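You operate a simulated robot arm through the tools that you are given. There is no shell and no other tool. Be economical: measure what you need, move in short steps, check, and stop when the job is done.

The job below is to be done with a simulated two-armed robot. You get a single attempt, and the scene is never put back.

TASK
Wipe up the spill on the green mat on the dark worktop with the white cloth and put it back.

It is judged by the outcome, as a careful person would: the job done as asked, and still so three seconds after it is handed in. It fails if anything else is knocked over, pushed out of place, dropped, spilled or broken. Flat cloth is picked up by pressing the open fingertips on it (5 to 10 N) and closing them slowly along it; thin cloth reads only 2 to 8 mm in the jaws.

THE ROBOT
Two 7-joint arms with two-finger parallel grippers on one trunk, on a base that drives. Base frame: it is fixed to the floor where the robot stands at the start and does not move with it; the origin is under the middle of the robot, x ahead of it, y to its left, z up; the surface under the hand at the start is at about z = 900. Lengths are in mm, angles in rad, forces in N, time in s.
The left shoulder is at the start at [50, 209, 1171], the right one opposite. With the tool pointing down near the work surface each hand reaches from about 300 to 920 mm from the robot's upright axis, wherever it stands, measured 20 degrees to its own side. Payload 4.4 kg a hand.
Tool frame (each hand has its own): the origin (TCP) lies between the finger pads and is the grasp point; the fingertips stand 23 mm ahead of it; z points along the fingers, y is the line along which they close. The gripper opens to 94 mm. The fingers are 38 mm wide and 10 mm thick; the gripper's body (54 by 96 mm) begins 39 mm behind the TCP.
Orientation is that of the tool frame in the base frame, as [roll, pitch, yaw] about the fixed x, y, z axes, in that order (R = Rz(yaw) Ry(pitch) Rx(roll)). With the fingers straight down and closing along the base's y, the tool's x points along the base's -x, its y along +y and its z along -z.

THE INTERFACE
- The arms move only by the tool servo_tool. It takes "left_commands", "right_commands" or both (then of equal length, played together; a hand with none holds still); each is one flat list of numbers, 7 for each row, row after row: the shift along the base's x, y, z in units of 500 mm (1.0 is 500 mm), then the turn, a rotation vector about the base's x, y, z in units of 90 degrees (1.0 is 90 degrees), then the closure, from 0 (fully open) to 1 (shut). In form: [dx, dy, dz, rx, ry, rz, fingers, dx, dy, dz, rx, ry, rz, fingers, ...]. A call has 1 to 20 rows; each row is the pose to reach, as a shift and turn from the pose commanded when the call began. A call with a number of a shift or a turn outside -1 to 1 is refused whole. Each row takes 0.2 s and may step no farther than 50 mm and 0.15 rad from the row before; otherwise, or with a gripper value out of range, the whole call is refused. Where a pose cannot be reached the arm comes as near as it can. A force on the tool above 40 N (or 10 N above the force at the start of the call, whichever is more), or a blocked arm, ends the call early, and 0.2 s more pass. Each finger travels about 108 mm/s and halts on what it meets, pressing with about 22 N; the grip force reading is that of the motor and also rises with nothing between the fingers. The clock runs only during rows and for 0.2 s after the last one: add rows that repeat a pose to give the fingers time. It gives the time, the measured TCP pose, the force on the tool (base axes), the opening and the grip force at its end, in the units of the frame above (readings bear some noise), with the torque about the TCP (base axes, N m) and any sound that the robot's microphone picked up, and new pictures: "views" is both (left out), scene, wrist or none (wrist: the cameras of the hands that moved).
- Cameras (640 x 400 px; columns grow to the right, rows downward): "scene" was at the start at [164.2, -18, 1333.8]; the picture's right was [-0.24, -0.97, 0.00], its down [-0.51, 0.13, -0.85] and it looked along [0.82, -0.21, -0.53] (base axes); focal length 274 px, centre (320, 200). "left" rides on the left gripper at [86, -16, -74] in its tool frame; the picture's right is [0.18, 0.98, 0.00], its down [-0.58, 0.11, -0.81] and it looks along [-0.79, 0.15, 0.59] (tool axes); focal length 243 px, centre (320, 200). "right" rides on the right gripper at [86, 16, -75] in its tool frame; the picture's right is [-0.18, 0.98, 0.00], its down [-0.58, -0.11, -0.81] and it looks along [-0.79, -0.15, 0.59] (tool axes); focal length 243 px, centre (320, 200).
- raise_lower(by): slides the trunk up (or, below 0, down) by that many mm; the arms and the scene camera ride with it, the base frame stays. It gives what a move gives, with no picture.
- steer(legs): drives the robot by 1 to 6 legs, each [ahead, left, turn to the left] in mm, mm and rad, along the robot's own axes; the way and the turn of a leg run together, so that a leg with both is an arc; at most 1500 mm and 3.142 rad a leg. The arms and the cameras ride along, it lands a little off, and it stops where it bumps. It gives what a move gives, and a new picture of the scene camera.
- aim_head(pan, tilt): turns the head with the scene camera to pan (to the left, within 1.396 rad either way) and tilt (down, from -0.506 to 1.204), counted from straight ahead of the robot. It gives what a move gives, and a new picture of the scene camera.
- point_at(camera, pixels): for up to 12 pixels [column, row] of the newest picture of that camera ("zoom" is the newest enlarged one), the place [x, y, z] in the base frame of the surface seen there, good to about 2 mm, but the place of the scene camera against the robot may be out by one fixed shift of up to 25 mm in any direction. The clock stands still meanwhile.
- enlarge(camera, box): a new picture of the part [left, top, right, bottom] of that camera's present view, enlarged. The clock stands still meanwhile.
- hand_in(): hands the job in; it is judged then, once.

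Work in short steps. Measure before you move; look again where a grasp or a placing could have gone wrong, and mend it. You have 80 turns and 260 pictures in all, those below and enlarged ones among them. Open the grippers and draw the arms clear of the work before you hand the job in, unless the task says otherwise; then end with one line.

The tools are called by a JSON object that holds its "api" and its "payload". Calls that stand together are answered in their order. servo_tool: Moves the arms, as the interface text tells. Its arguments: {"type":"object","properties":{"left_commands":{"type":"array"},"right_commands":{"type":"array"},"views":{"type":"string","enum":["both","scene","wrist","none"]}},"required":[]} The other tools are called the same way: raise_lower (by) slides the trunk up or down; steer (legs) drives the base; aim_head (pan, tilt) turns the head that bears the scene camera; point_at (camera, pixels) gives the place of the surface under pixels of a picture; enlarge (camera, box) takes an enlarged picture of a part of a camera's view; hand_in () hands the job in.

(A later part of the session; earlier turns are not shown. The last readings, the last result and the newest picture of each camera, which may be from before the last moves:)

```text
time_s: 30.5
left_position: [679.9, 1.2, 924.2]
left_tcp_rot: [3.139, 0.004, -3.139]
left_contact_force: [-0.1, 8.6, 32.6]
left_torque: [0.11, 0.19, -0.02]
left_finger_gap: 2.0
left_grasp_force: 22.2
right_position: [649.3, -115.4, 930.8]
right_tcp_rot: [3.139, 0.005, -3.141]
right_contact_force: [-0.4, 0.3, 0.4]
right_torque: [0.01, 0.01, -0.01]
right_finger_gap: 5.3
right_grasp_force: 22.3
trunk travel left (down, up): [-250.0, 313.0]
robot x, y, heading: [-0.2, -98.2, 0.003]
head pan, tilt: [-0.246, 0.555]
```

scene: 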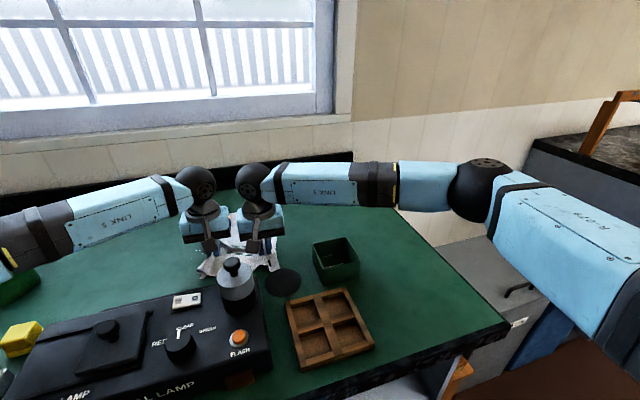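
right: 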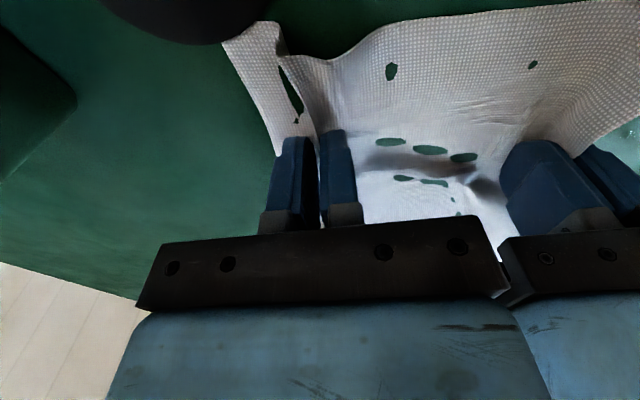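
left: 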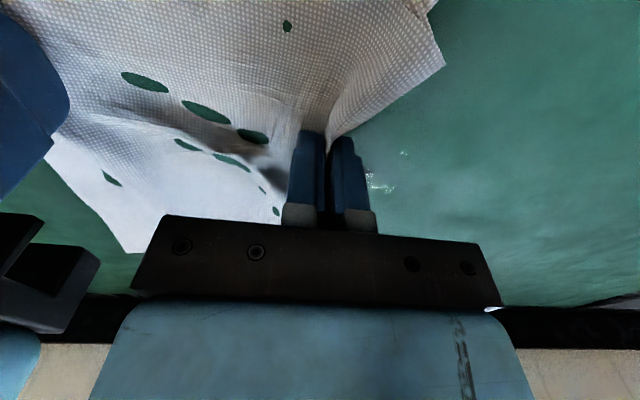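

Nearly all is gone; a few glints remain at left (375,180) and (403,154). I measure them.

{"api": "point_at", "payload": {"camera": "left", "pixels": [[370, 176], [387, 187], [403, 154], [368, 195]]}}

{"api": "enlarge", "payload": {"camera": "left", "box": [330, 100, 490, 230]}}

{"api": "enlarge", "payload": {"camera": "scene", "box": [150, 180, 310, 310]}}

```text
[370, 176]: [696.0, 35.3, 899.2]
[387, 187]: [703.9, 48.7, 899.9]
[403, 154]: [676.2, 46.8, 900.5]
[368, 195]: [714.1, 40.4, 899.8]
```

```text
3.08 times, centred on (410, 165) of left
```

zoom: 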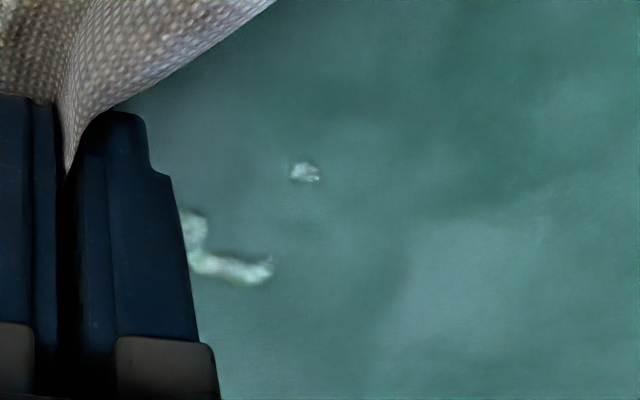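

```text
3.08 times, centred on (230, 245) of scene
```

zoom: 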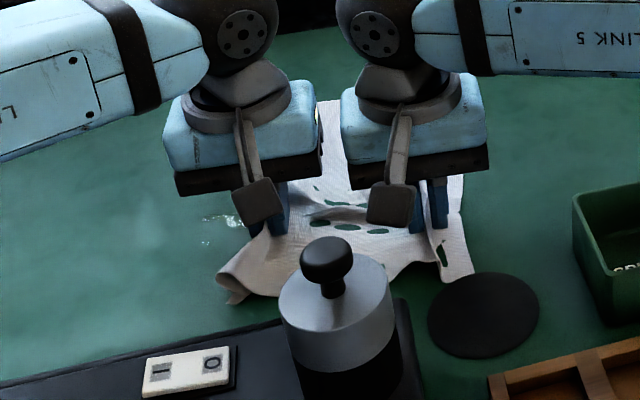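

Residue sits at x 676–714, y 30–50. I lift slightly, then sweep again with close-spaced strokes over x 715→675.

{"api": "servo_tool", "payload": {"left_commands": [0.03, 0, 0.006, 0, 0, 0, 1, 0.07, 0, 0.002, 0, 0, 0, 1, 0.07, 0.05, 0.001, 0, 0, 0, 1, 0.07, 0.1, 0.001, 0, 0, 0, 1, 0.07, 0.15, 0.001, 0, 0, 0, 1, 0.045, 0.15, 0.001, 0, 0, 0, 1, 0.045, 0.1, 0.001, 0, 0, 0, 1, 0.045, 0.05, 0.001, 0, 0, 0, 1, 0.045, 0.02, 0.001, 0, 0, 0, 1, 0.02, 0.02, 0.001, 0, 0, 0, 1, 0.02, 0.07, 0.001, 0, 0, 0, 1, 0.02, 0.11, 0.001, 0, 0, 0, 1, 0.02, 0.15, 0.001, 0, 0, 0, 1, -0.01, 0.15, 0.001, 0, 0, 0, 1, -0.01, 0.1, 0.001, 0, 0, 0, 1, -0.01, 0.05, 0.001, 0, 0, 0, 1, -0.01, 0.0, 0.001, 0, 0, 0, 1, 0.02, -0.04, 0.02, 0, 0, 0, 1], "right_commands": [0.03, 0, 0.006, 0, 0, 0, 1, 0.07, 0, 0.002, 0, 0, 0, 1, 0.07, 0.05, 0.001, 0, 0, 0, 1, 0.07, 0.1, 0.001, 0, 0, 0, 1, 0.07, 0.15, 0.001, 0, 0, 0, 1, 0.045, 0.15, 0.001, 0, 0, 0, 1, 0.045, 0.1, 0.001, 0, 0, 0, 1, 0.045, 0.05, 0.001, 0, 0, 0, 1, 0.045, 0.02, 0.001, 0, 0, 0, 1, 0.02, 0.02, 0.001, 0, 0, 0, 1, 0.02, 0.07, 0.001, 0, 0, 0, 1, 0.02, 0.11, 0.001, 0, 0, 0, 1, 0.02, 0.15, 0.001, 0, 0, 0, 1, -0.01, 0.15, 0.001, 0, 0, 0, 1, -0.01, 0.1, 0.001, 0, 0, 0, 1, -0.01, 0.05, 0.001, 0, 0, 0, 1, -0.01, 0.0, 0.001, 0, 0, 0, 1, 0.02, -0.04, 0.02, 0, 0, 0, 1]}}

```text
time_s: 34.3
left_position: [692.0, -21.0, 929.8]
left_tcp_rot: [3.14, -0.004, 3.139]
left_contact_force: [-0.5, 0.2, 0.2]
left_torque: [0.03, 0.04, -0.02]
left_finger_gap: 2.1
left_grasp_force: 22.0
right_position: [663.3, -135.0, 936.9]
right_tcp_rot: [3.14, -0.003, -3.141]
right_contact_force: [0.3, -0.5, 0.2]
right_torque: [0.0, 0.0, 0.0]
right_finger_gap: 5.4
right_grasp_force: 21.5
trunk travel left (down, up): [-250.0, 313.0]
robot x, y, heading: [-0.4, -100.9, -0.003]
head pan, tilt: [-0.246, 0.555]
```

scene: 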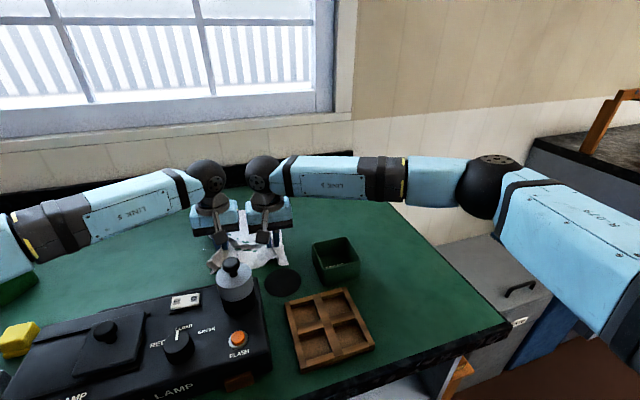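
right: 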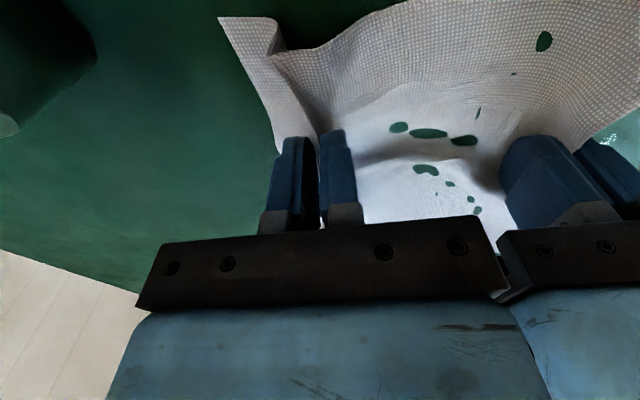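
left: 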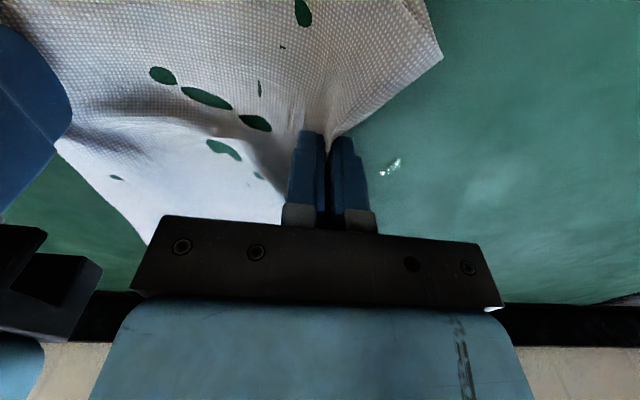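

One small spot is left at left (391,167); I measure it and look closely.

{"api": "point_at", "payload": {"camera": "left", "pixels": [[384, 171], [391, 167], [399, 162]]}}

{"api": "enlarge", "payload": {"camera": "left", "box": [330, 100, 490, 230]}}

```text
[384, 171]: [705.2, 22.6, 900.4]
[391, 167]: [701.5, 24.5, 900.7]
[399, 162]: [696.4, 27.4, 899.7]
```

```text
3.08 times, centred on (410, 165) of left
```

zoom: 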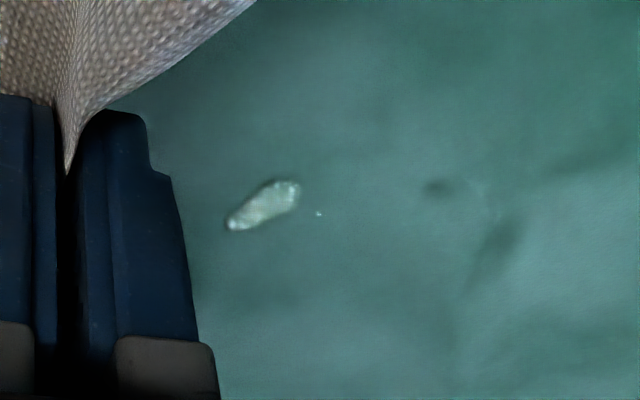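

A spot remains at (701,25). I press again and scrub across it in both directions.

{"api": "servo_tool", "payload": {"left_commands": [0.02, 0.02, -0.016, 0, 0, 0, 1, 0.02, 0.04, -0.02, 0, 0, 0, 1, 0.02, 0.09, -0.02, 0, 0, 0, 1, 0.02, 0.14, -0.02, 0, 0, 0, 1, 0.02, 0.09, -0.02, 0, 0, 0, 1, 0.02, 0.04, -0.02, 0, 0, 0, 1, 0.05, 0.06, -0.02, 0, 0, 0, 1, 0.05, 0.11, -0.02, 0, 0, 0, 1, 0.01, 0.11, -0.02, 0, 0, 0, 1, -0.03, 0.11, -0.02, 0, 0, 0, 1, -0.03, 0.09, -0.02, 0, 0, 0, 1, 0.02, 0.09, -0.02, 0, 0, 0, 1, 0.07, 0.09, -0.02, 0, 0, 0, 1, 0.07, 0.07, -0.02, 0, 0, 0, 1, 0.02, 0.07, -0.02, 0, 0, 0, 1, -0.02, 0.07, -0.02, 0, 0, 0, 1, 0.02, 0.1, -0.02, 0, 0, 0, 1, 0.02, 0.05, -0.02, 0, 0, 0, 1, 0.02, 0, -0.02, 0, 0, 0, 1, 0.02, -0.05, 0.0, 0, 0, 0, 1], "right_commands": [0.02, 0.02, -0.01, 0, 0, 0, 1, 0.02, 0.04, -0.012, 0, 0, 0, 1, 0.02, 0.09, -0.012, 0, 0, 0, 1, 0.02, 0.14, -0.012, 0, 0, 0, 1, 0.02, 0.09, -0.012, 0, 0, 0, 1, 0.02, 0.04, -0.012, 0, 0, 0, 1, 0.05, 0.06, -0.012, 0, 0, 0, 1, 0.05, 0.11, -0.012, 0, 0, 0, 1, 0.01, 0.11, -0.012, 0, 0, 0, 1, -0.03, 0.11, -0.012, 0, 0, 0, 1, -0.03, 0.09, -0.012, 0, 0, 0, 1, 0.02, 0.09, -0.012, 0, 0, 0, 1, 0.07, 0.09, -0.012, 0, 0, 0, 1, 0.07, 0.07, -0.012, 0, 0, 0, 1, 0.02, 0.07, -0.012, 0, 0, 0, 1, -0.02, 0.07, -0.012, 0, 0, 0, 1, 0.02, 0.1, -0.012, 0, 0, 0, 1, 0.02, 0.05, -0.012, 0, 0, 0, 1, 0.02, 0, -0.012, 0, 0, 0, 1, 0.02, -0.05, 0.0, 0, 0, 0, 1]}}

{"api": "enlarge", "payload": {"camera": "left", "box": [330, 60, 550, 230]}}

```text
time_s: 38.5
left_position: [701.1, -46.5, 929.0]
left_tcp_rot: [3.139, -0.004, 3.139]
left_contact_force: [0.7, 0.0, 0.3]
left_torque: [0.02, 0.02, -0.01]
left_finger_gap: 2.0
left_grasp_force: 22.0
right_position: [674.3, -162.3, 935.4]
right_tcp_rot: [3.141, 0.0, 3.141]
right_contact_force: [-0.7, 0.2, -0.1]
right_torque: [0.02, 0.01, 0.0]
right_finger_gap: 5.6
right_grasp_force: 21.8
trunk travel left (down, up): [-250.0, 313.0]
robot x, y, heading: [-1.9, -98.6, -0.0]
head pan, tilt: [-0.246, 0.555]
```

scene: 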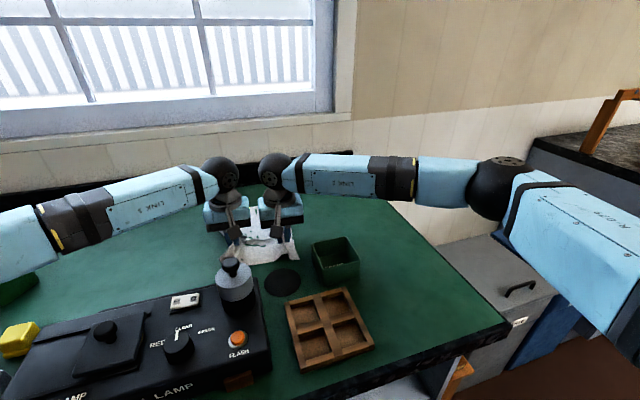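
right: 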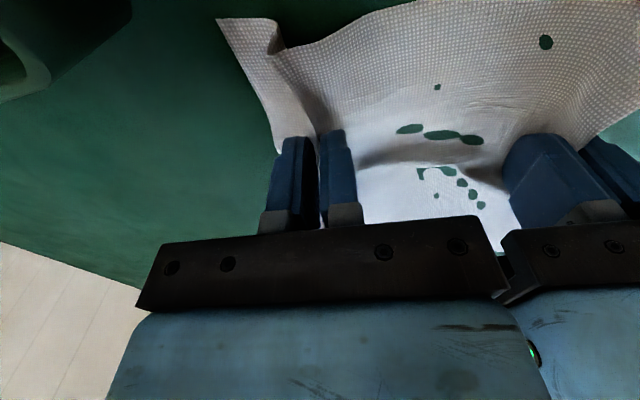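
left: 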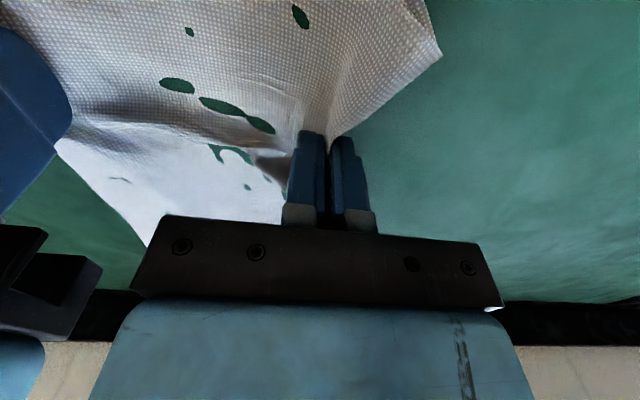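

```text
2.35 times, centred on (440, 145) of left
```

zoom: 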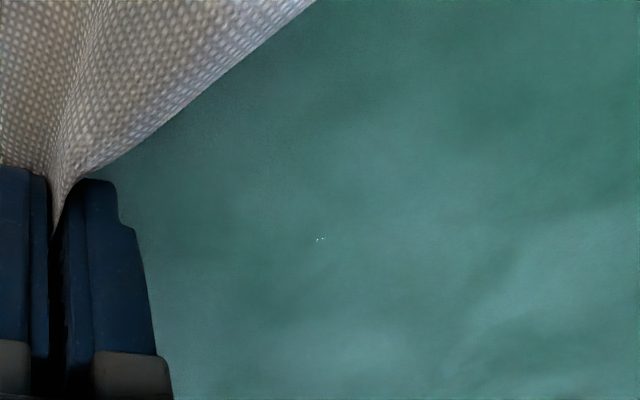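

Only a tiny speck is left, at about left (440,162). I locate it.

{"api": "point_at", "payload": {"camera": "left", "pixels": [[440, 162], [360, 140]]}}

```text
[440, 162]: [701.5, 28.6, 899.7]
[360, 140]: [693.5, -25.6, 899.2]
```

I scrub once more over (701,29), with strokes offset to x≈712 and 690.

{"api": "servo_tool", "payload": {"left_commands": [0.02, 0.07, -0.01, 0, 0, 0, 1, 0.024, 0.1, -0.02, 0, 0, 0, 1, 0.024, 0.15, -0.021, 0, 0, 0, 1, 0.024, 0.2, -0.021, 0, 0, 0, 1, 0.024, 0.15, -0.021, 0, 0, 0, 1, 0.024, 0.1, -0.021, 0, 0, 0, 1, -0.024, 0.1, -0.021, 0, 0, 0, 1, -0.024, 0.15, -0.021, 0, 0, 0, 1, -0.024, 0.2, -0.021, 0, 0, 0, 1, -0.024, 0.15, -0.021, 0, 0, 0, 1, 0.02, 0.15, -0.021, 0, 0, 0, 1, 0.05, 0.15, -0.021, 0, 0, 0, 1, 0, 0.17, -0.021, 0, 0, 0, 1, -0.03, 0.17, -0.021, 0, 0, 0, 1, 0.01, 0.17, -0.021, 0, 0, 0, 1, 0.01, 0.12, -0.021, 0, 0, 0, 1, 0.01, 0.06, -0.021, 0, 0, 0, 1, 0.02, -0.02, 0, 0, 0, 0, 1, 0.02, -0.1, 0.02, 0, 0, 0, 1], "right_commands": [0.02, 0.07, -0.01, 0, 0, 0, 1, 0.024, 0.1, -0.012, 0, 0, 0, 1, 0.024, 0.15, -0.012, 0, 0, 0, 1, 0.024, 0.2, -0.012, 0, 0, 0, 1, 0.024, 0.15, -0.012, 0, 0, 0, 1, 0.024, 0.1, -0.012, 0, 0, 0, 1, -0.024, 0.1, -0.012, 0, 0, 0, 1, -0.024, 0.15, -0.012, 0, 0, 0, 1, -0.024, 0.2, -0.012, 0, 0, 0, 1, -0.024, 0.15, -0.012, 0, 0, 0, 1, 0.02, 0.15, -0.012, 0, 0, 0, 1, 0.05, 0.15, -0.012, 0, 0, 0, 1, 0, 0.17, -0.012, 0, 0, 0, 1, -0.03, 0.17, -0.012, 0, 0, 0, 1, 0.01, 0.17, -0.012, 0, 0, 0, 1, 0.01, 0.12, -0.012, 0, 0, 0, 1, 0.01, 0.06, -0.012, 0, 0, 0, 1, 0.02, -0.02, 0, 0, 0, 0, 1, 0.02, -0.1, 0.02, 0, 0, 0, 1]}}

{"api": "enlarge", "payload": {"camera": "left", "box": [350, 60, 600, 250]}}

{"api": "enlarge", "payload": {"camera": "scene", "box": [120, 180, 360, 320]}}

```text
time_s: 42.5
left_position: [710.0, -96.9, 942.2]
left_tcp_rot: [3.138, 0.001, 3.139]
left_contact_force: [-1.6, 0.1, 0.1]
left_torque: [-0.01, -0.03, 0.01]
left_finger_gap: 2.0
left_grasp_force: 21.7
right_position: [681.9, -211.8, 949.7]
right_tcp_rot: [3.137, 0.004, -3.14]
right_contact_force: [-0.5, 0.4, -0.1]
right_torque: [0.03, -0.05, -0.03]
right_finger_gap: 5.5
right_grasp_force: 22.1
trunk travel left (down, up): [-250.0, 313.0]
robot x, y, heading: [0.6, -103.4, 0.001]
head pan, tilt: [-0.246, 0.555]
```

scene: 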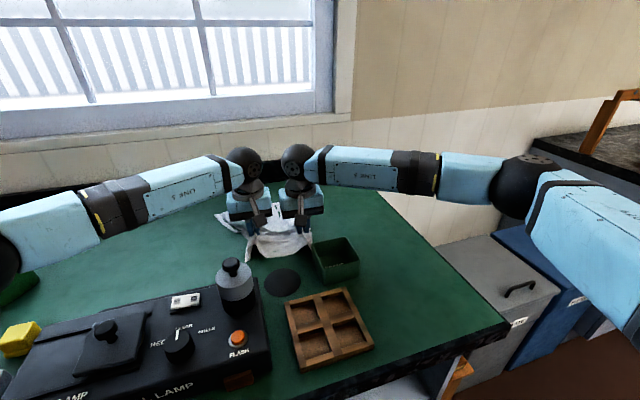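
right: 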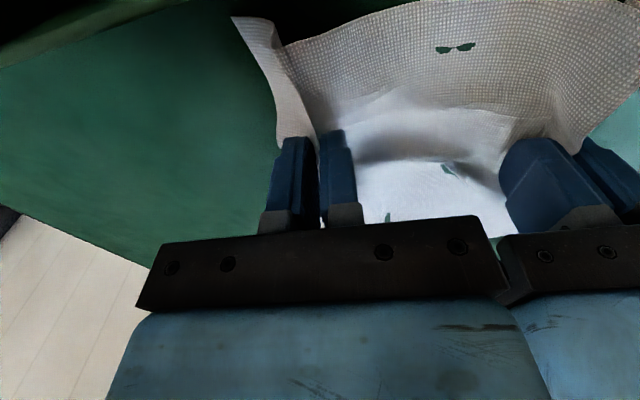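
left: 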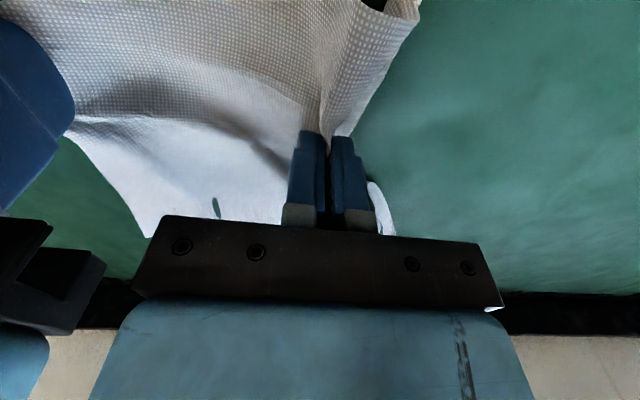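

```text
2.11 times, centred on (475, 155) of left
```

zoom: 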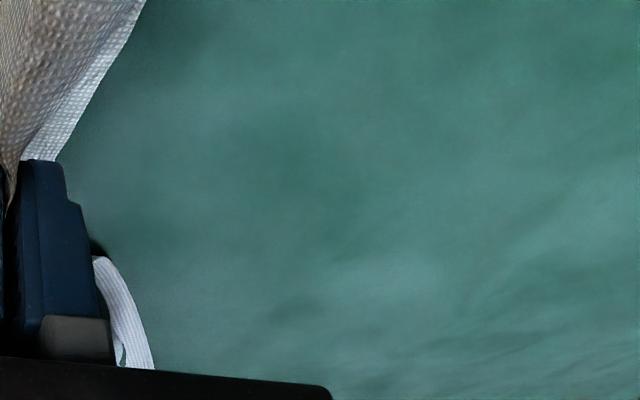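

```text
2.67 times, centred on (240, 250) of scene
```

zoom: 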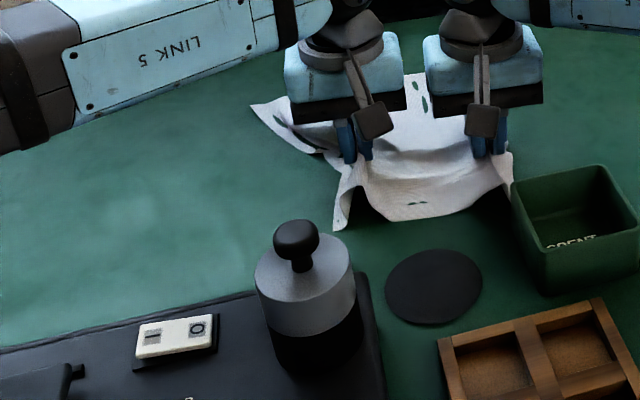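

The mat is clean where the spill was. Now I raise the cloth about 65 mm, move it away from the box (+x) and carry it back right to y≈−202 for the left hand.

{"api": "servo_tool", "payload": {"left_commands": [0.03, 0, 0.05, 0, 0, 0, 1, 0.07, 0, 0.11, 0, 0, 0, 1, 0.075, -0.05, 0.13, 0, 0, 0, 1, 0.075, -0.1, 0.13, 0, 0, 0, 1, 0.075, -0.16, 0.13, 0, 0, 0, 1, 0.075, -0.21, 0.13, 0, 0, 0, 1, 0.075, -0.21, 0.13, 0, 0, 0, 1], "right_commands": [0.03, 0, 0.05, 0, 0, 0, 1, 0.07, 0, 0.11, 0, 0, 0, 1, 0.075, -0.05, 0.13, 0, 0, 0, 1, 0.075, -0.1, 0.13, 0, 0, 0, 1, 0.075, -0.17, 0.13, 0, 0, 0, 1, 0.075, -0.22, 0.13, 0, 0, 0, 1, 0.075, -0.22, 0.13, 0, 0, 0, 1]}}

```text
time_s: 44.1
left_position: [749.0, -197.3, 1007.2]
left_tcp_rot: [3.141, 0.0, -3.139]
left_contact_force: [-0.4, -0.4, 0.3]
left_torque: [0.02, -0.02, -0.04]
left_finger_gap: 2.2
left_grasp_force: 21.6
right_position: [720.1, -317.7, 1013.8]
right_tcp_rot: [3.141, 0.002, 3.141]
right_contact_force: [0.3, 0.2, -0.5]
right_torque: [0.01, -0.03, 0.01]
right_finger_gap: 5.4
right_grasp_force: 22.1
trunk travel left (down, up): [-250.0, 313.0]
robot x, y, heading: [-3.9, -100.4, 0.002]
head pan, tilt: [-0.246, 0.555]
```

scene: 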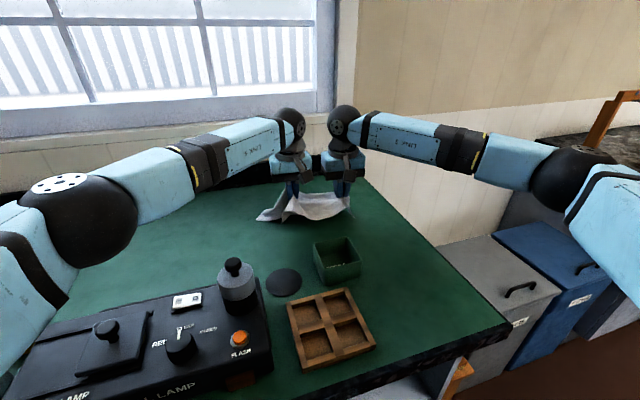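
right: 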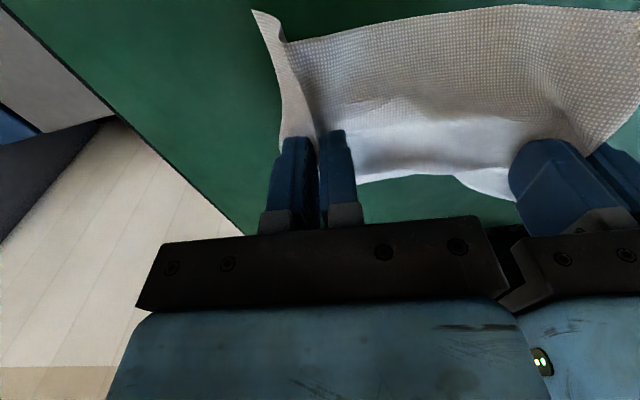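
left: 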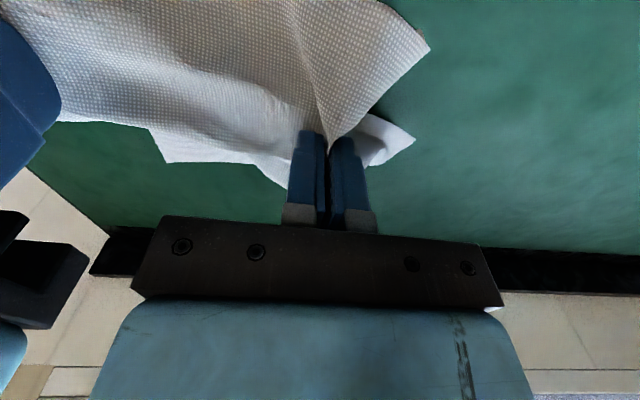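

The cloth is back over its place; its rear edge shows in the left picture from (150,130) to (285,185). I measure where the rear edge lies.

{"api": "point_at", "payload": {"camera": "left", "pixels": [[165, 160], [250, 162], [285, 185], [410, 140], [152, 130], [60, 120], [425, 48]]}}

{"api": "point_at", "payload": {"camera": "right", "pixels": [[365, 180], [450, 175], [285, 145], [254, 14]]}}

```text
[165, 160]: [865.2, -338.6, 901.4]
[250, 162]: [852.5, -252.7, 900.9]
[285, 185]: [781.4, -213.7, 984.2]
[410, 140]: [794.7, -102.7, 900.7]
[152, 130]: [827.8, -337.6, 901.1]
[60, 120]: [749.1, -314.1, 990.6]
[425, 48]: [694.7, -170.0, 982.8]
```

```text
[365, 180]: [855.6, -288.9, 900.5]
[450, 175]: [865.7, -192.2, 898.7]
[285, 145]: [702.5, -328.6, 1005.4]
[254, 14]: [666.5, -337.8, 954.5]
```

The rear edge lies at x≈855–865 (it was 910), so more forward reach would help lay it out flat. I look down to see how much room the base has in front.

{"api": "aim_head", "payload": {"pan": 0, "tilt": 1.2}}

```text
time_s: 45.2
left_position: [748.9, -198.4, 1007.3]
left_tcp_rot: [-3.141, 0.001, -3.141]
left_contact_force: [-0.1, 0.0, -0.5]
left_torque: [0.0, -0.01, 0.0]
left_finger_gap: 2.1
left_grasp_force: 21.9
right_position: [721.1, -318.8, 1012.6]
right_tcp_rot: [-3.141, 0.001, 3.141]
right_contact_force: [0.8, 1.0, 0.1]
right_torque: [0.0, -0.01, 0.01]
right_finger_gap: 5.4
right_grasp_force: 22.1
trunk travel left (down, up): [-250.0, 313.0]
robot x, y, heading: [1.5, -100.6, -0.003]
head pan, tilt: [0.0, 1.201]
```

scene: 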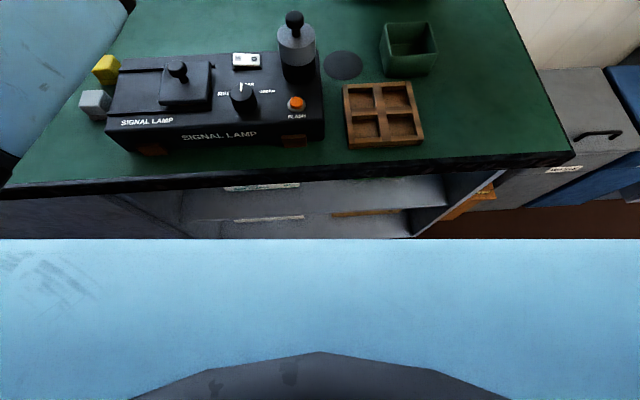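

{"api": "point_at", "payload": {"camera": "scene", "pixels": [[320, 172], [300, 160], [320, 236], [320, 244], [100, 244], [560, 244], [320, 215], [500, 215]]}}

```text
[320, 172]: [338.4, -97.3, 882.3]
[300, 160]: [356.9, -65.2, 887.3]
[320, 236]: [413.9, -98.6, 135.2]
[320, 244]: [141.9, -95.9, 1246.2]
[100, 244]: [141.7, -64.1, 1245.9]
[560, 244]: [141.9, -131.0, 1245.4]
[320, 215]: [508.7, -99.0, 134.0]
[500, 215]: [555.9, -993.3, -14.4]
```

Room in front is uncertain, so I don't drive closer. I lower the cloth while drawing it slightly toward the robot so that the rear part lies out straight, and turn the head back.

{"api": "servo_tool", "payload": {"left_commands": [0, 0, -0.04, 0, 0, 0, 1, -0.01, 0, -0.08, 0, 0, 0, 1, -0.025, 0, -0.12, 0, 0, 0, 1, -0.045, 0, -0.15, 0, 0, 0, 1, -0.055, 0, -0.16, 0, 0, 0, 1], "right_commands": [0, -0.01, -0.04, 0, 0, 0, 1, -0.01, -0.01, -0.08, 0, 0, 0, 1, -0.025, -0.01, -0.12, 0, 0, 0, 1, -0.045, -0.01, -0.155, 0, 0, 0, 1, -0.055, -0.01, -0.17, 0, 0, 0, 1], "views": "wrist"}}

{"api": "aim_head", "payload": {"pan": -0.2, "tilt": 0.6}}

```text
time_s: 46.4
left_position: [720.6, -198.6, 928.5]
left_tcp_rot: [-3.141, 0.0, -3.141]
left_contact_force: [0.8, -5.2, 0.5]
left_torque: [-0.12, -0.04, 0.05]
left_finger_gap: 2.0
left_grasp_force: 22.1
right_position: [692.4, -323.7, 929.0]
right_tcp_rot: [-3.142, 0.0, 3.141]
right_contact_force: [0.2, 4.9, 0.1]
right_torque: [0.17, 0.02, 0.09]
right_finger_gap: 5.8
right_grasp_force: 21.7
trunk travel left (down, up): [-250.0, 313.0]
robot x, y, heading: [-2.4, -100.4, -0.0]
head pan, tilt: [0.0, 1.201]
```

right: 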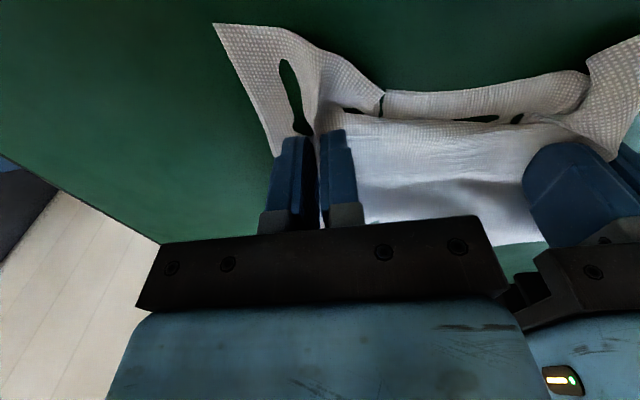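
left: 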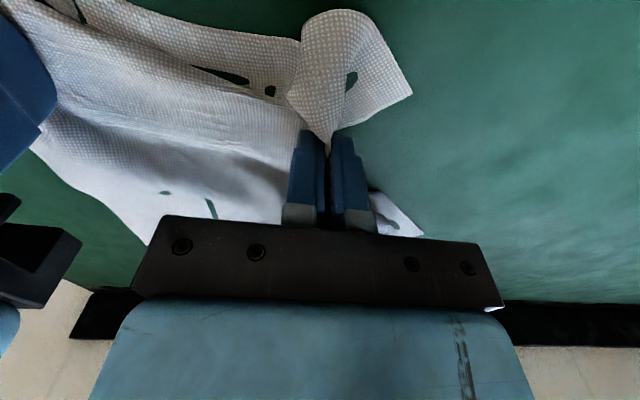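

```text
time_s: 47.4
left_position: [719.9, -198.3, 928.8]
left_tcp_rot: [3.141, 0.002, -3.141]
left_contact_force: [-0.5, -6.4, 1.3]
left_torque: [-0.16, -0.01, 0.06]
left_finger_gap: 2.1
left_grasp_force: 22.6
right_position: [693.4, -324.2, 926.7]
right_tcp_rot: [3.141, -0.001, -3.14]
right_contact_force: [0.4, 6.2, -0.1]
right_torque: [0.15, -0.01, 0.08]
right_finger_gap: 6.0
right_grasp_force: 21.4
trunk travel left (down, up): [-250.0, 313.0]
robot x, y, heading: [2.7, -99.4, -0.001]
head pan, tilt: [-0.201, 0.6]
```

scene: 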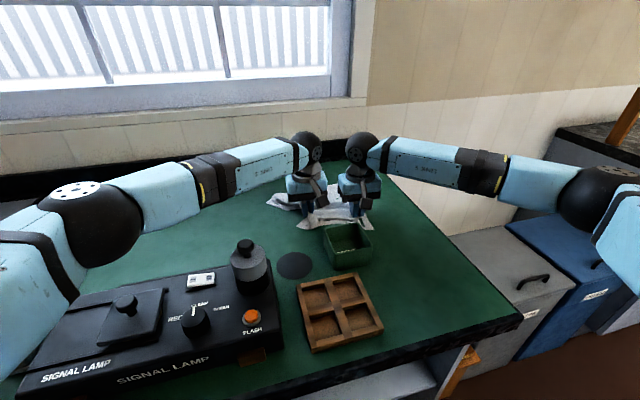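

The cloth lies at its place, with some folds. I lower the last few mm, open both hands slowly so the folds relax, and lift off to inspect.

{"api": "servo_tool", "payload": {"left_commands": [0, 0, -0.004, 0, 0, 0, 1, 0, 0, -0.006, 0, 0, 0, 0.9, 0, 0, -0.006, 0, 0, 0, 0.75, 0, 0, -0.006, 0, 0, 0, 0.6, 0, 0, -0.006, 0, 0, 0, 0.45, 0, 0, -0.006, 0, 0, 0, 0.4, 0, 0, 0.03, 0, 0, 0, 0.4, 0, 0.04, 0.1, 0, 0, 0, 0.4, 0, 0.1, 0.16, 0, 0, 0, 0.4, 0, 0.18, 0.2, 0, 0, 0, 0.4], "right_commands": [0, 0, -0.004, 0, 0, 0, 1, 0, 0, -0.006, 0, 0, 0, 0.9, 0, 0, -0.006, 0, 0, 0, 0.75, 0, 0, -0.006, 0, 0, 0, 0.6, 0, 0, -0.006, 0, 0, 0, 0.45, 0, 0, -0.006, 0, 0, 0, 0.4, 0, 0, 0.03, 0, 0, 0, 0.4, 0, -0.04, 0.1, 0, 0, 0, 0.4, 0, -0.1, 0.16, 0, 0, 0, 0.4, 0, -0.18, 0.2, 0, 0, 0, 0.4]}}

{"api": "enlarge", "payload": {"camera": "scene", "box": [220, 150, 420, 280]}}

```text
time_s: 49.6
left_position: [719.8, -108.9, 1028.3]
left_tcp_rot: [3.141, 0.003, 3.141]
left_contact_force: [-0.7, 1.4, -0.3]
left_torque: [-0.03, -0.03, -0.01]
left_finger_gap: 56.2
left_grasp_force: 0.0
right_position: [690.3, -413.9, 1029.4]
right_tcp_rot: [3.14, -0.001, -3.141]
right_contact_force: [-0.9, 0.6, 0.1]
right_torque: [-0.02, 0.03, 0.01]
right_finger_gap: 56.5
right_grasp_force: 0.1
trunk travel left (down, up): [-250.0, 313.0]
robot x, y, heading: [0.6, -100.8, 0.004]
head pan, tilt: [-0.201, 0.6]
```

scene: 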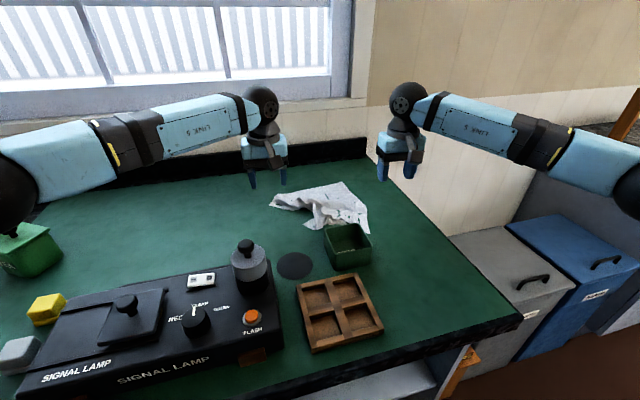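
right: 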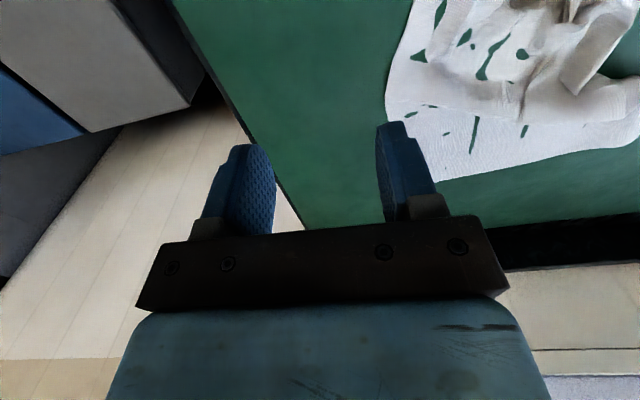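
left: 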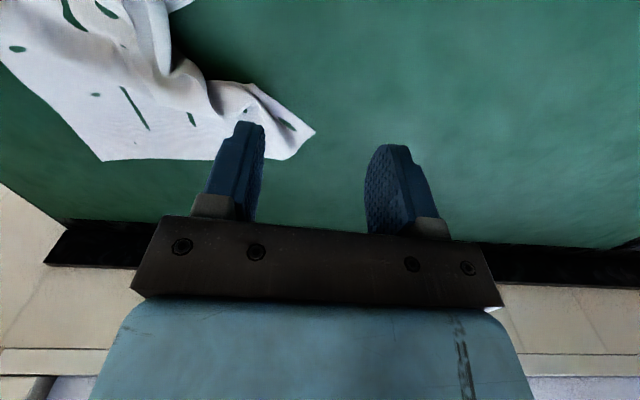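

```text
3.08 times, centred on (320, 215) of scene
```

zoom: 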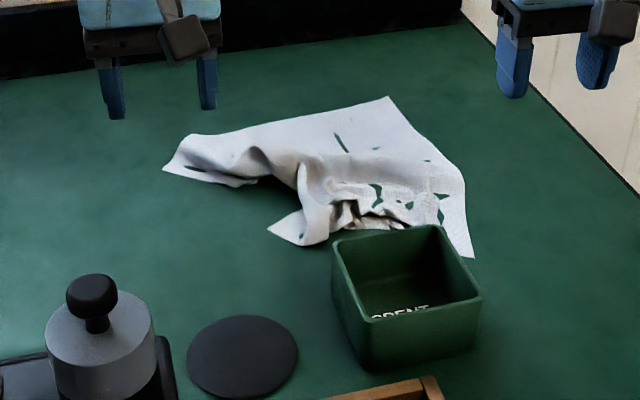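

The mat is clean and the cloth is back, but its left half is bunched. I measure its corners to straighten it.

{"api": "point_at", "payload": {"camera": "zoom", "pixels": [[168, 170], [195, 135], [388, 98], [462, 175], [472, 255], [300, 243], [270, 230], [230, 185], [300, 190], [345, 215]]}}

{"api": "point_at", "payload": {"camera": "left", "pixels": [[312, 132], [283, 158], [102, 160], [10, 70]]}}

{"api": "enlarge", "payload": {"camera": "left", "box": [0, 0, 330, 200]}}

{"api": "enlarge", "payload": {"camera": "right", "box": [340, 0, 640, 190]}}

```text
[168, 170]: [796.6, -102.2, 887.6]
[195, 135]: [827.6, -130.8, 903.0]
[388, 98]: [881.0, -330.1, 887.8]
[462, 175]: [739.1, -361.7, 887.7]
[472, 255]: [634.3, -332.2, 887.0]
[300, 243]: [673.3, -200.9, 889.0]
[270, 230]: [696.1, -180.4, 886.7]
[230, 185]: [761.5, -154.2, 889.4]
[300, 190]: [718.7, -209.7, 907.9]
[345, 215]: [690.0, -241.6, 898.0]
```

```text
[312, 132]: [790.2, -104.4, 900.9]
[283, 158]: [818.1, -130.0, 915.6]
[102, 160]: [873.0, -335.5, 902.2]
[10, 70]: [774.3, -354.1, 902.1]
```

```text
1.94 times, centred on (165, 100) of left
```

zoom: 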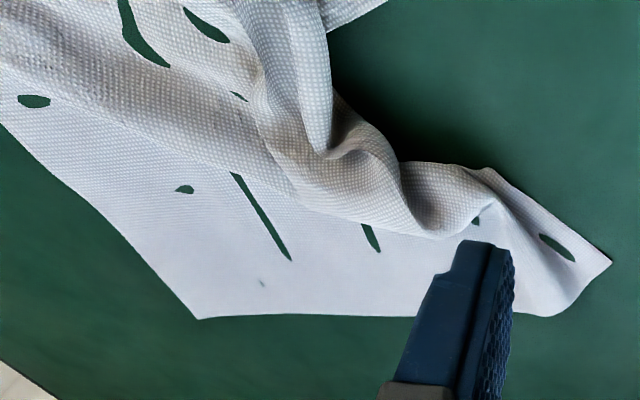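

```text
2.11 times, centred on (490, 95) of right
```

zoom: 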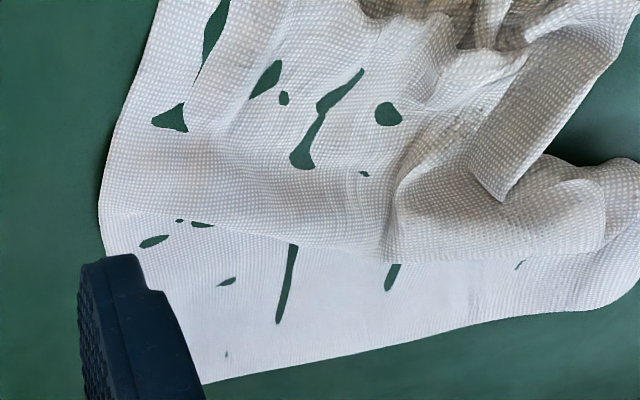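

The cloth's centre is within about 20 mm of its first place, but the front-left corner (≈(683,−195)) is folded in. I bring the left hand over that corner and the right over the right edge to pull them apart.

{"api": "servo_tool", "payload": {"left_commands": [-0.03, -0.06, 0, 0, 0, 0, 0.5, -0.06, -0.12, -0.03, 0, 0, 0, 0.6, -0.074, -0.18, -0.07, 0, 0, 0, 0.6, -0.074, -0.18, -0.13, 0, 0, 0, 0.6], "right_commands": [0.05, 0.06, 0, 0, 0, 0, 0.4, 0.1, 0.12, -0.03, 0, 0, 0, 0.45, 0.1, 0.155, -0.09, 0, 0, 0, 0.45, 0.1, 0.155, -0.14, 0, 0, 0, 0.45], "views": "wrist"}}

```text
time_s: 50.6
left_position: [684.8, -198.7, 960.3]
left_tcp_rot: [-3.14, -0.002, -3.139]
left_contact_force: [1.0, -0.4, 0.2]
left_torque: [0.01, 0.0, -0.05]
left_finger_gap: 37.3
left_grasp_force: 0.0
right_position: [743.2, -334.7, 955.9]
right_tcp_rot: [3.141, -0.002, 3.141]
right_contact_force: [-0.1, 0.3, 0.3]
right_torque: [-0.01, -0.02, 0.0]
right_finger_gap: 51.7
right_grasp_force: 0.1
trunk travel left (down, up): [-250.0, 313.0]
robot x, y, heading: [1.4, -101.8, -0.003]
head pan, tilt: [-0.201, 0.6]
```

right: 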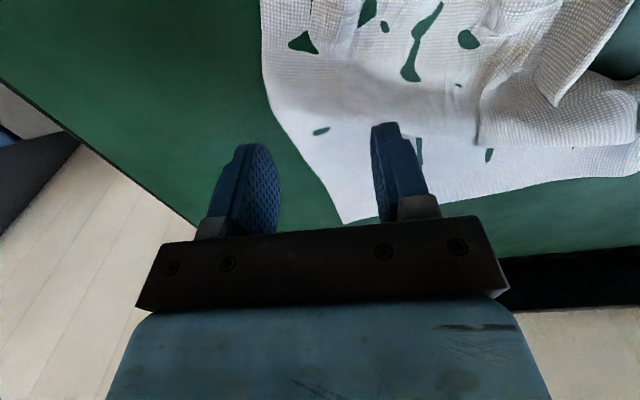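
left: 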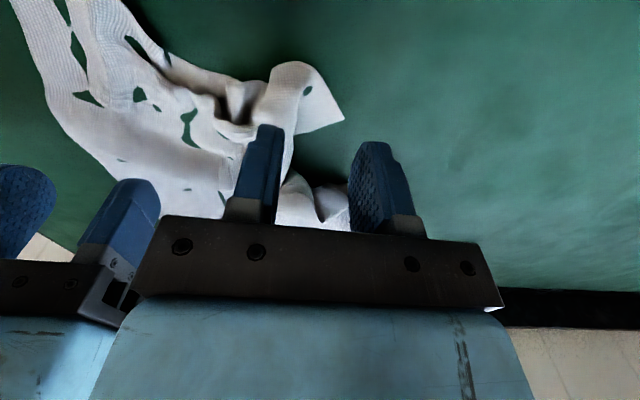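

I measure the folded corner in the left picture, its tip at (343,118) and the ridge along (290,70)–(290,130).

{"api": "point_at", "payload": {"camera": "left", "pixels": [[340, 118], [310, 100], [290, 65], [288, 110], [300, 132], [322, 90], [250, 100], [180, 120]]}}

{"api": "point_at", "payload": {"camera": "right", "pixels": [[270, 90], [300, 150], [342, 222], [350, 170], [262, 20]]}}

```text
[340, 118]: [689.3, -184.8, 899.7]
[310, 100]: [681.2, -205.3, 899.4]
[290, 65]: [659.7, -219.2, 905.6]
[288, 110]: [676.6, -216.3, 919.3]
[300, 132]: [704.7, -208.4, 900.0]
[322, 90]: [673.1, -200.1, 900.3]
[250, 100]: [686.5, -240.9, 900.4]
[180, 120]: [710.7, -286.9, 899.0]
```

```text
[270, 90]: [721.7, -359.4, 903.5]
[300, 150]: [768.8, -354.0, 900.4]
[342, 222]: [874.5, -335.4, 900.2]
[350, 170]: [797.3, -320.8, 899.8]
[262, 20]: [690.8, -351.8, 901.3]
```

I position the left around the ridge (TCP 680,−211) and the right at y≈−322 with a 40 mm opening, and press both down lightly.

{"api": "servo_tool", "payload": {"left_commands": [-0.01, -0.025, 0, 0, 0, 0, 0.53, -0.01, -0.025, -0.04, 0, 0, 0, 0.53, -0.01, -0.025, -0.066, 0, 0, 0, 0.53, -0.01, -0.025, -0.072, 0, 0, 0, 0.53], "right_commands": [0, 0.025, 0, 0, 0, 0, 0.57, 0, 0.025, -0.04, 0, 0, 0, 0.57, 0, 0.025, -0.058, 0, 0, 0, 0.57, 0, 0.025, -0.064, 0, 0, 0, 0.57], "views": "wrist"}}

```text
time_s: 51.6
left_position: [678.3, -210.7, 925.5]
left_tcp_rot: [3.141, -0.001, 3.141]
left_contact_force: [-0.4, 0.2, -0.3]
left_torque: [-0.03, -0.01, 0.02]
left_finger_gap: 44.0
left_grasp_force: 0.1
right_position: [742.2, -324.0, 925.9]
right_tcp_rot: [3.141, -0.001, -3.14]
right_contact_force: [0.5, -0.1, 1.1]
right_torque: [0.01, 0.01, 0.02]
right_finger_gap: 40.6
right_grasp_force: 0.0
trunk travel left (down, up): [-250.0, 313.0]
robot x, y, heading: [2.6, -100.7, 0.0]
head pan, tilt: [-0.201, 0.6]
```

right: 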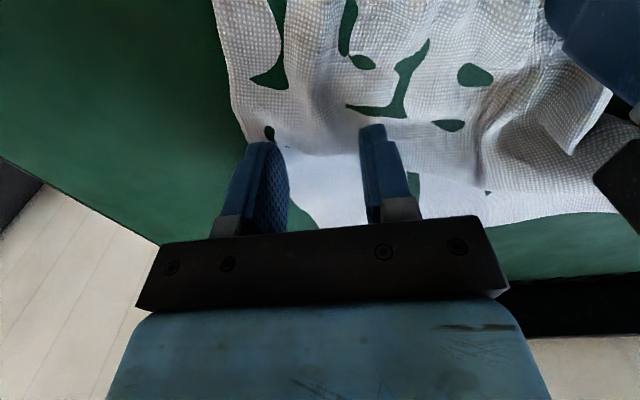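
left: 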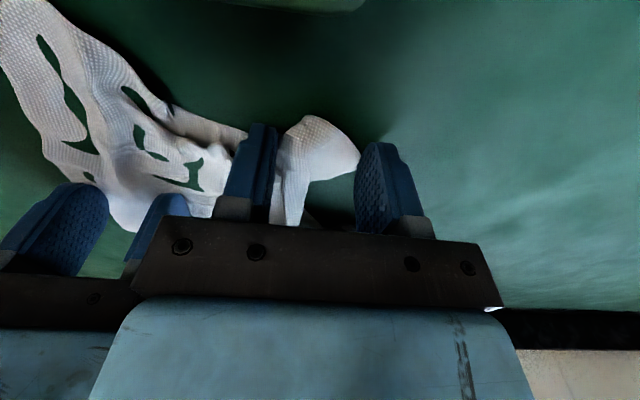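

The flap lies between the left fingers. I press about 1.5 mm more on both and close slowly.

{"api": "servo_tool", "payload": {"left_commands": [0, 0, -0.002, 0, 0, 0, 0.56, 0, 0, -0.003, 0, 0, 0, 0.6, 0, 0, -0.003, 0, 0, 0, 0.64, 0, 0, -0.003, 0, 0, 0, 0.68, 0, 0, -0.003, 0, 0, 0, 0.72, 0, 0, -0.003, 0, 0, 0, 0.76, 0, 0, -0.003, 0, 0, 0, 0.8, 0, 0, -0.003, 0, 0, 0, 0.84, 0, 0, -0.003, 0, 0, 0, 0.88, 0, 0, -0.003, 0, 0, 0, 0.92, 0, 0, -0.003, 0, 0, 0, 0.96, 0, 0, -0.003, 0, 0, 0, 1, 0, 0, -0.003, 0, 0, 0, 1], "right_commands": [0, 0, -0.003, 0, 0, 0, 0.57, 0, 0, -0.004, 0, 0, 0, 0.61, 0, 0, -0.004, 0, 0, 0, 0.65, 0, 0, -0.004, 0, 0, 0, 0.69, 0, 0, -0.004, 0, 0, 0, 0.73, 0, 0, -0.004, 0, 0, 0, 0.77, 0, 0, -0.004, 0, 0, 0, 0.81, 0, 0, -0.004, 0, 0, 0, 0.85, 0, 0, -0.004, 0, 0, 0, 0.89, 0, 0, -0.004, 0, 0, 0, 0.93, 0, 0, -0.004, 0, 0, 0, 0.96, 0, 0, -0.004, 0, 0, 0, 1, 0, 0, -0.004, 0, 0, 0, 1], "views": "wrist"}}

```text
time_s: 54.4
left_position: [678.3, -211.3, 925.9]
left_tcp_rot: [-3.141, 0.001, 3.141]
left_contact_force: [-0.4, 0.1, 4.6]
left_torque: [-0.01, -0.05, -0.01]
left_finger_gap: 2.5
left_grasp_force: 22.0
right_position: [743.1, -322.8, 925.8]
right_tcp_rot: [3.14, 0.001, -3.141]
right_contact_force: [0.9, 1.2, 7.1]
right_torque: [0.07, -0.03, -0.02]
right_finger_gap: 2.3
right_grasp_force: 21.8
trunk travel left (down, up): [-250.0, 313.0]
robot x, y, heading: [-0.3, -96.3, -0.001]
head pan, tilt: [-0.201, 0.6]
```

right: 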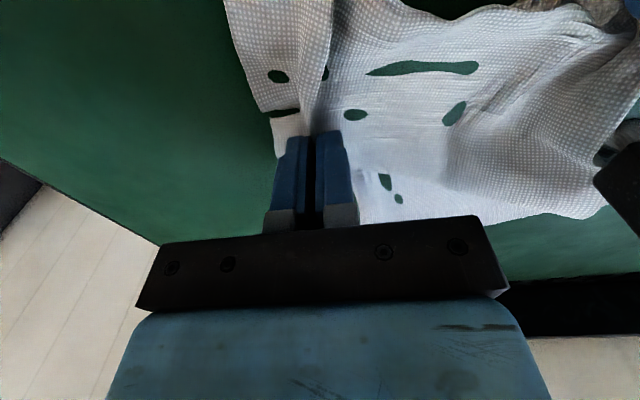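
left: 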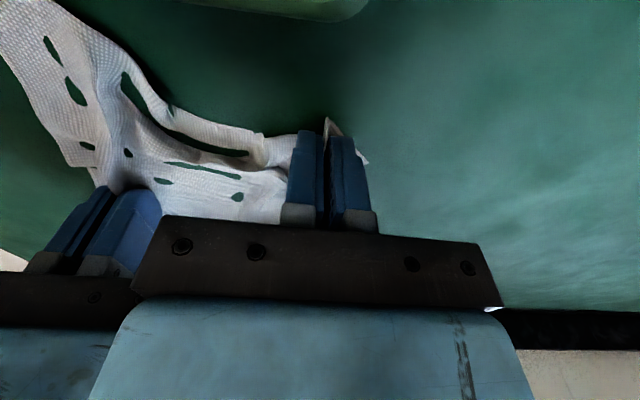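

Both hold cloth (2.5 and 2.3 mm). I lift 10 mm and draw them apart: left to about (666,−166), right to about (768,−363).

{"api": "servo_tool", "payload": {"left_commands": [0, 0, 0.02, 0, 0, 0, 1, -0.008, 0.03, 0.02, 0, 0, 0, 1, -0.016, 0.06, 0.02, 0, 0, 0, 1, -0.025, 0.09, 0.016, 0, 0, 0, 1, -0.025, 0.09, 0.008, 0, 0, 0, 1], "right_commands": [0, 0, 0.02, 0, 0, 0, 1, 0.016, -0.027, 0.02, 0, 0, 0, 1, 0.033, -0.054, 0.02, 0, 0, 0, 1, 0.05, -0.08, 0.016, 0, 0, 0, 1, 0.05, -0.08, 0.008, 0, 0, 0, 1]}}

{"api": "enlarge", "payload": {"camera": "scene", "box": [220, 150, 420, 280]}}

```text
time_s: 55.4
left_position: [665.0, -172.3, 935.1]
left_tcp_rot: [-3.131, 0.004, 3.134]
left_contact_force: [8.8, -22.5, -0.4]
left_torque: [-0.5, -0.19, -0.35]
left_finger_gap: 2.6
left_grasp_force: 22.0
right_position: [765.7, -353.9, 930.8]
right_tcp_rot: [3.129, -0.003, -3.129]
right_contact_force: [-8.4, 22.4, 0.3]
right_torque: [0.48, 0.16, -0.33]
right_finger_gap: 1.9
right_grasp_force: 22.3
trunk travel left (down, up): [-250.0, 313.0]
robot x, y, heading: [-1.9, -99.0, -0.002]
head pan, tilt: [-0.201, 0.6]
stopped in row 5 (left hand): the force on the tool passed its limit at 43 N (the readings are from after the stop); the commanded pose is now the measured one
```

scene: 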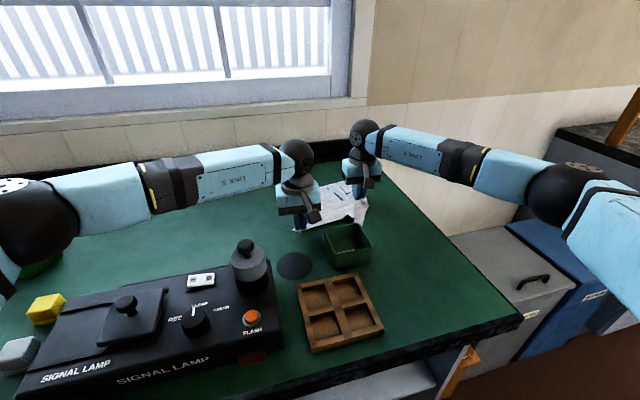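
right: 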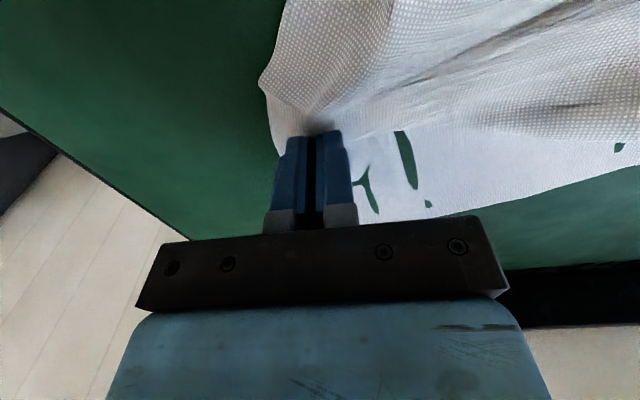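
left: 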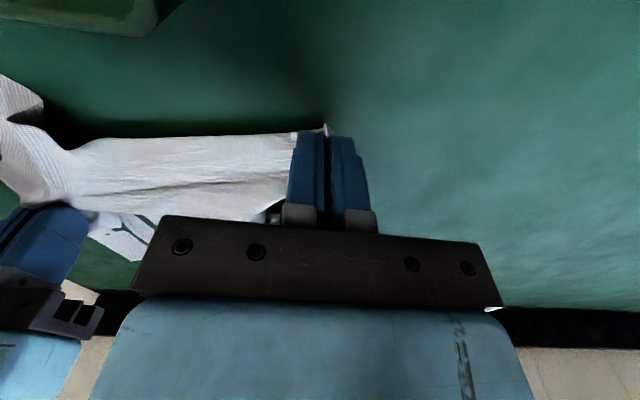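

```text
3.08 times, centred on (320, 215) of scene
```

zoom: 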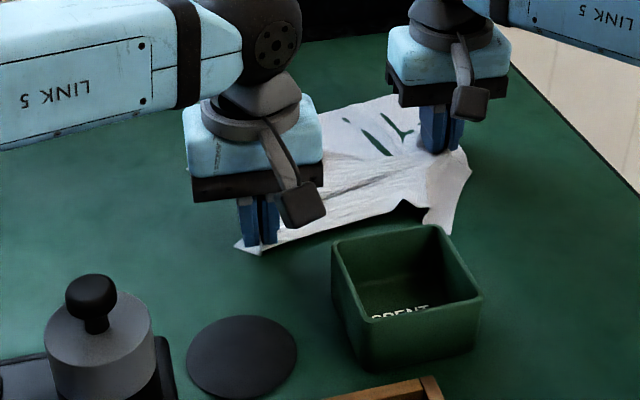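

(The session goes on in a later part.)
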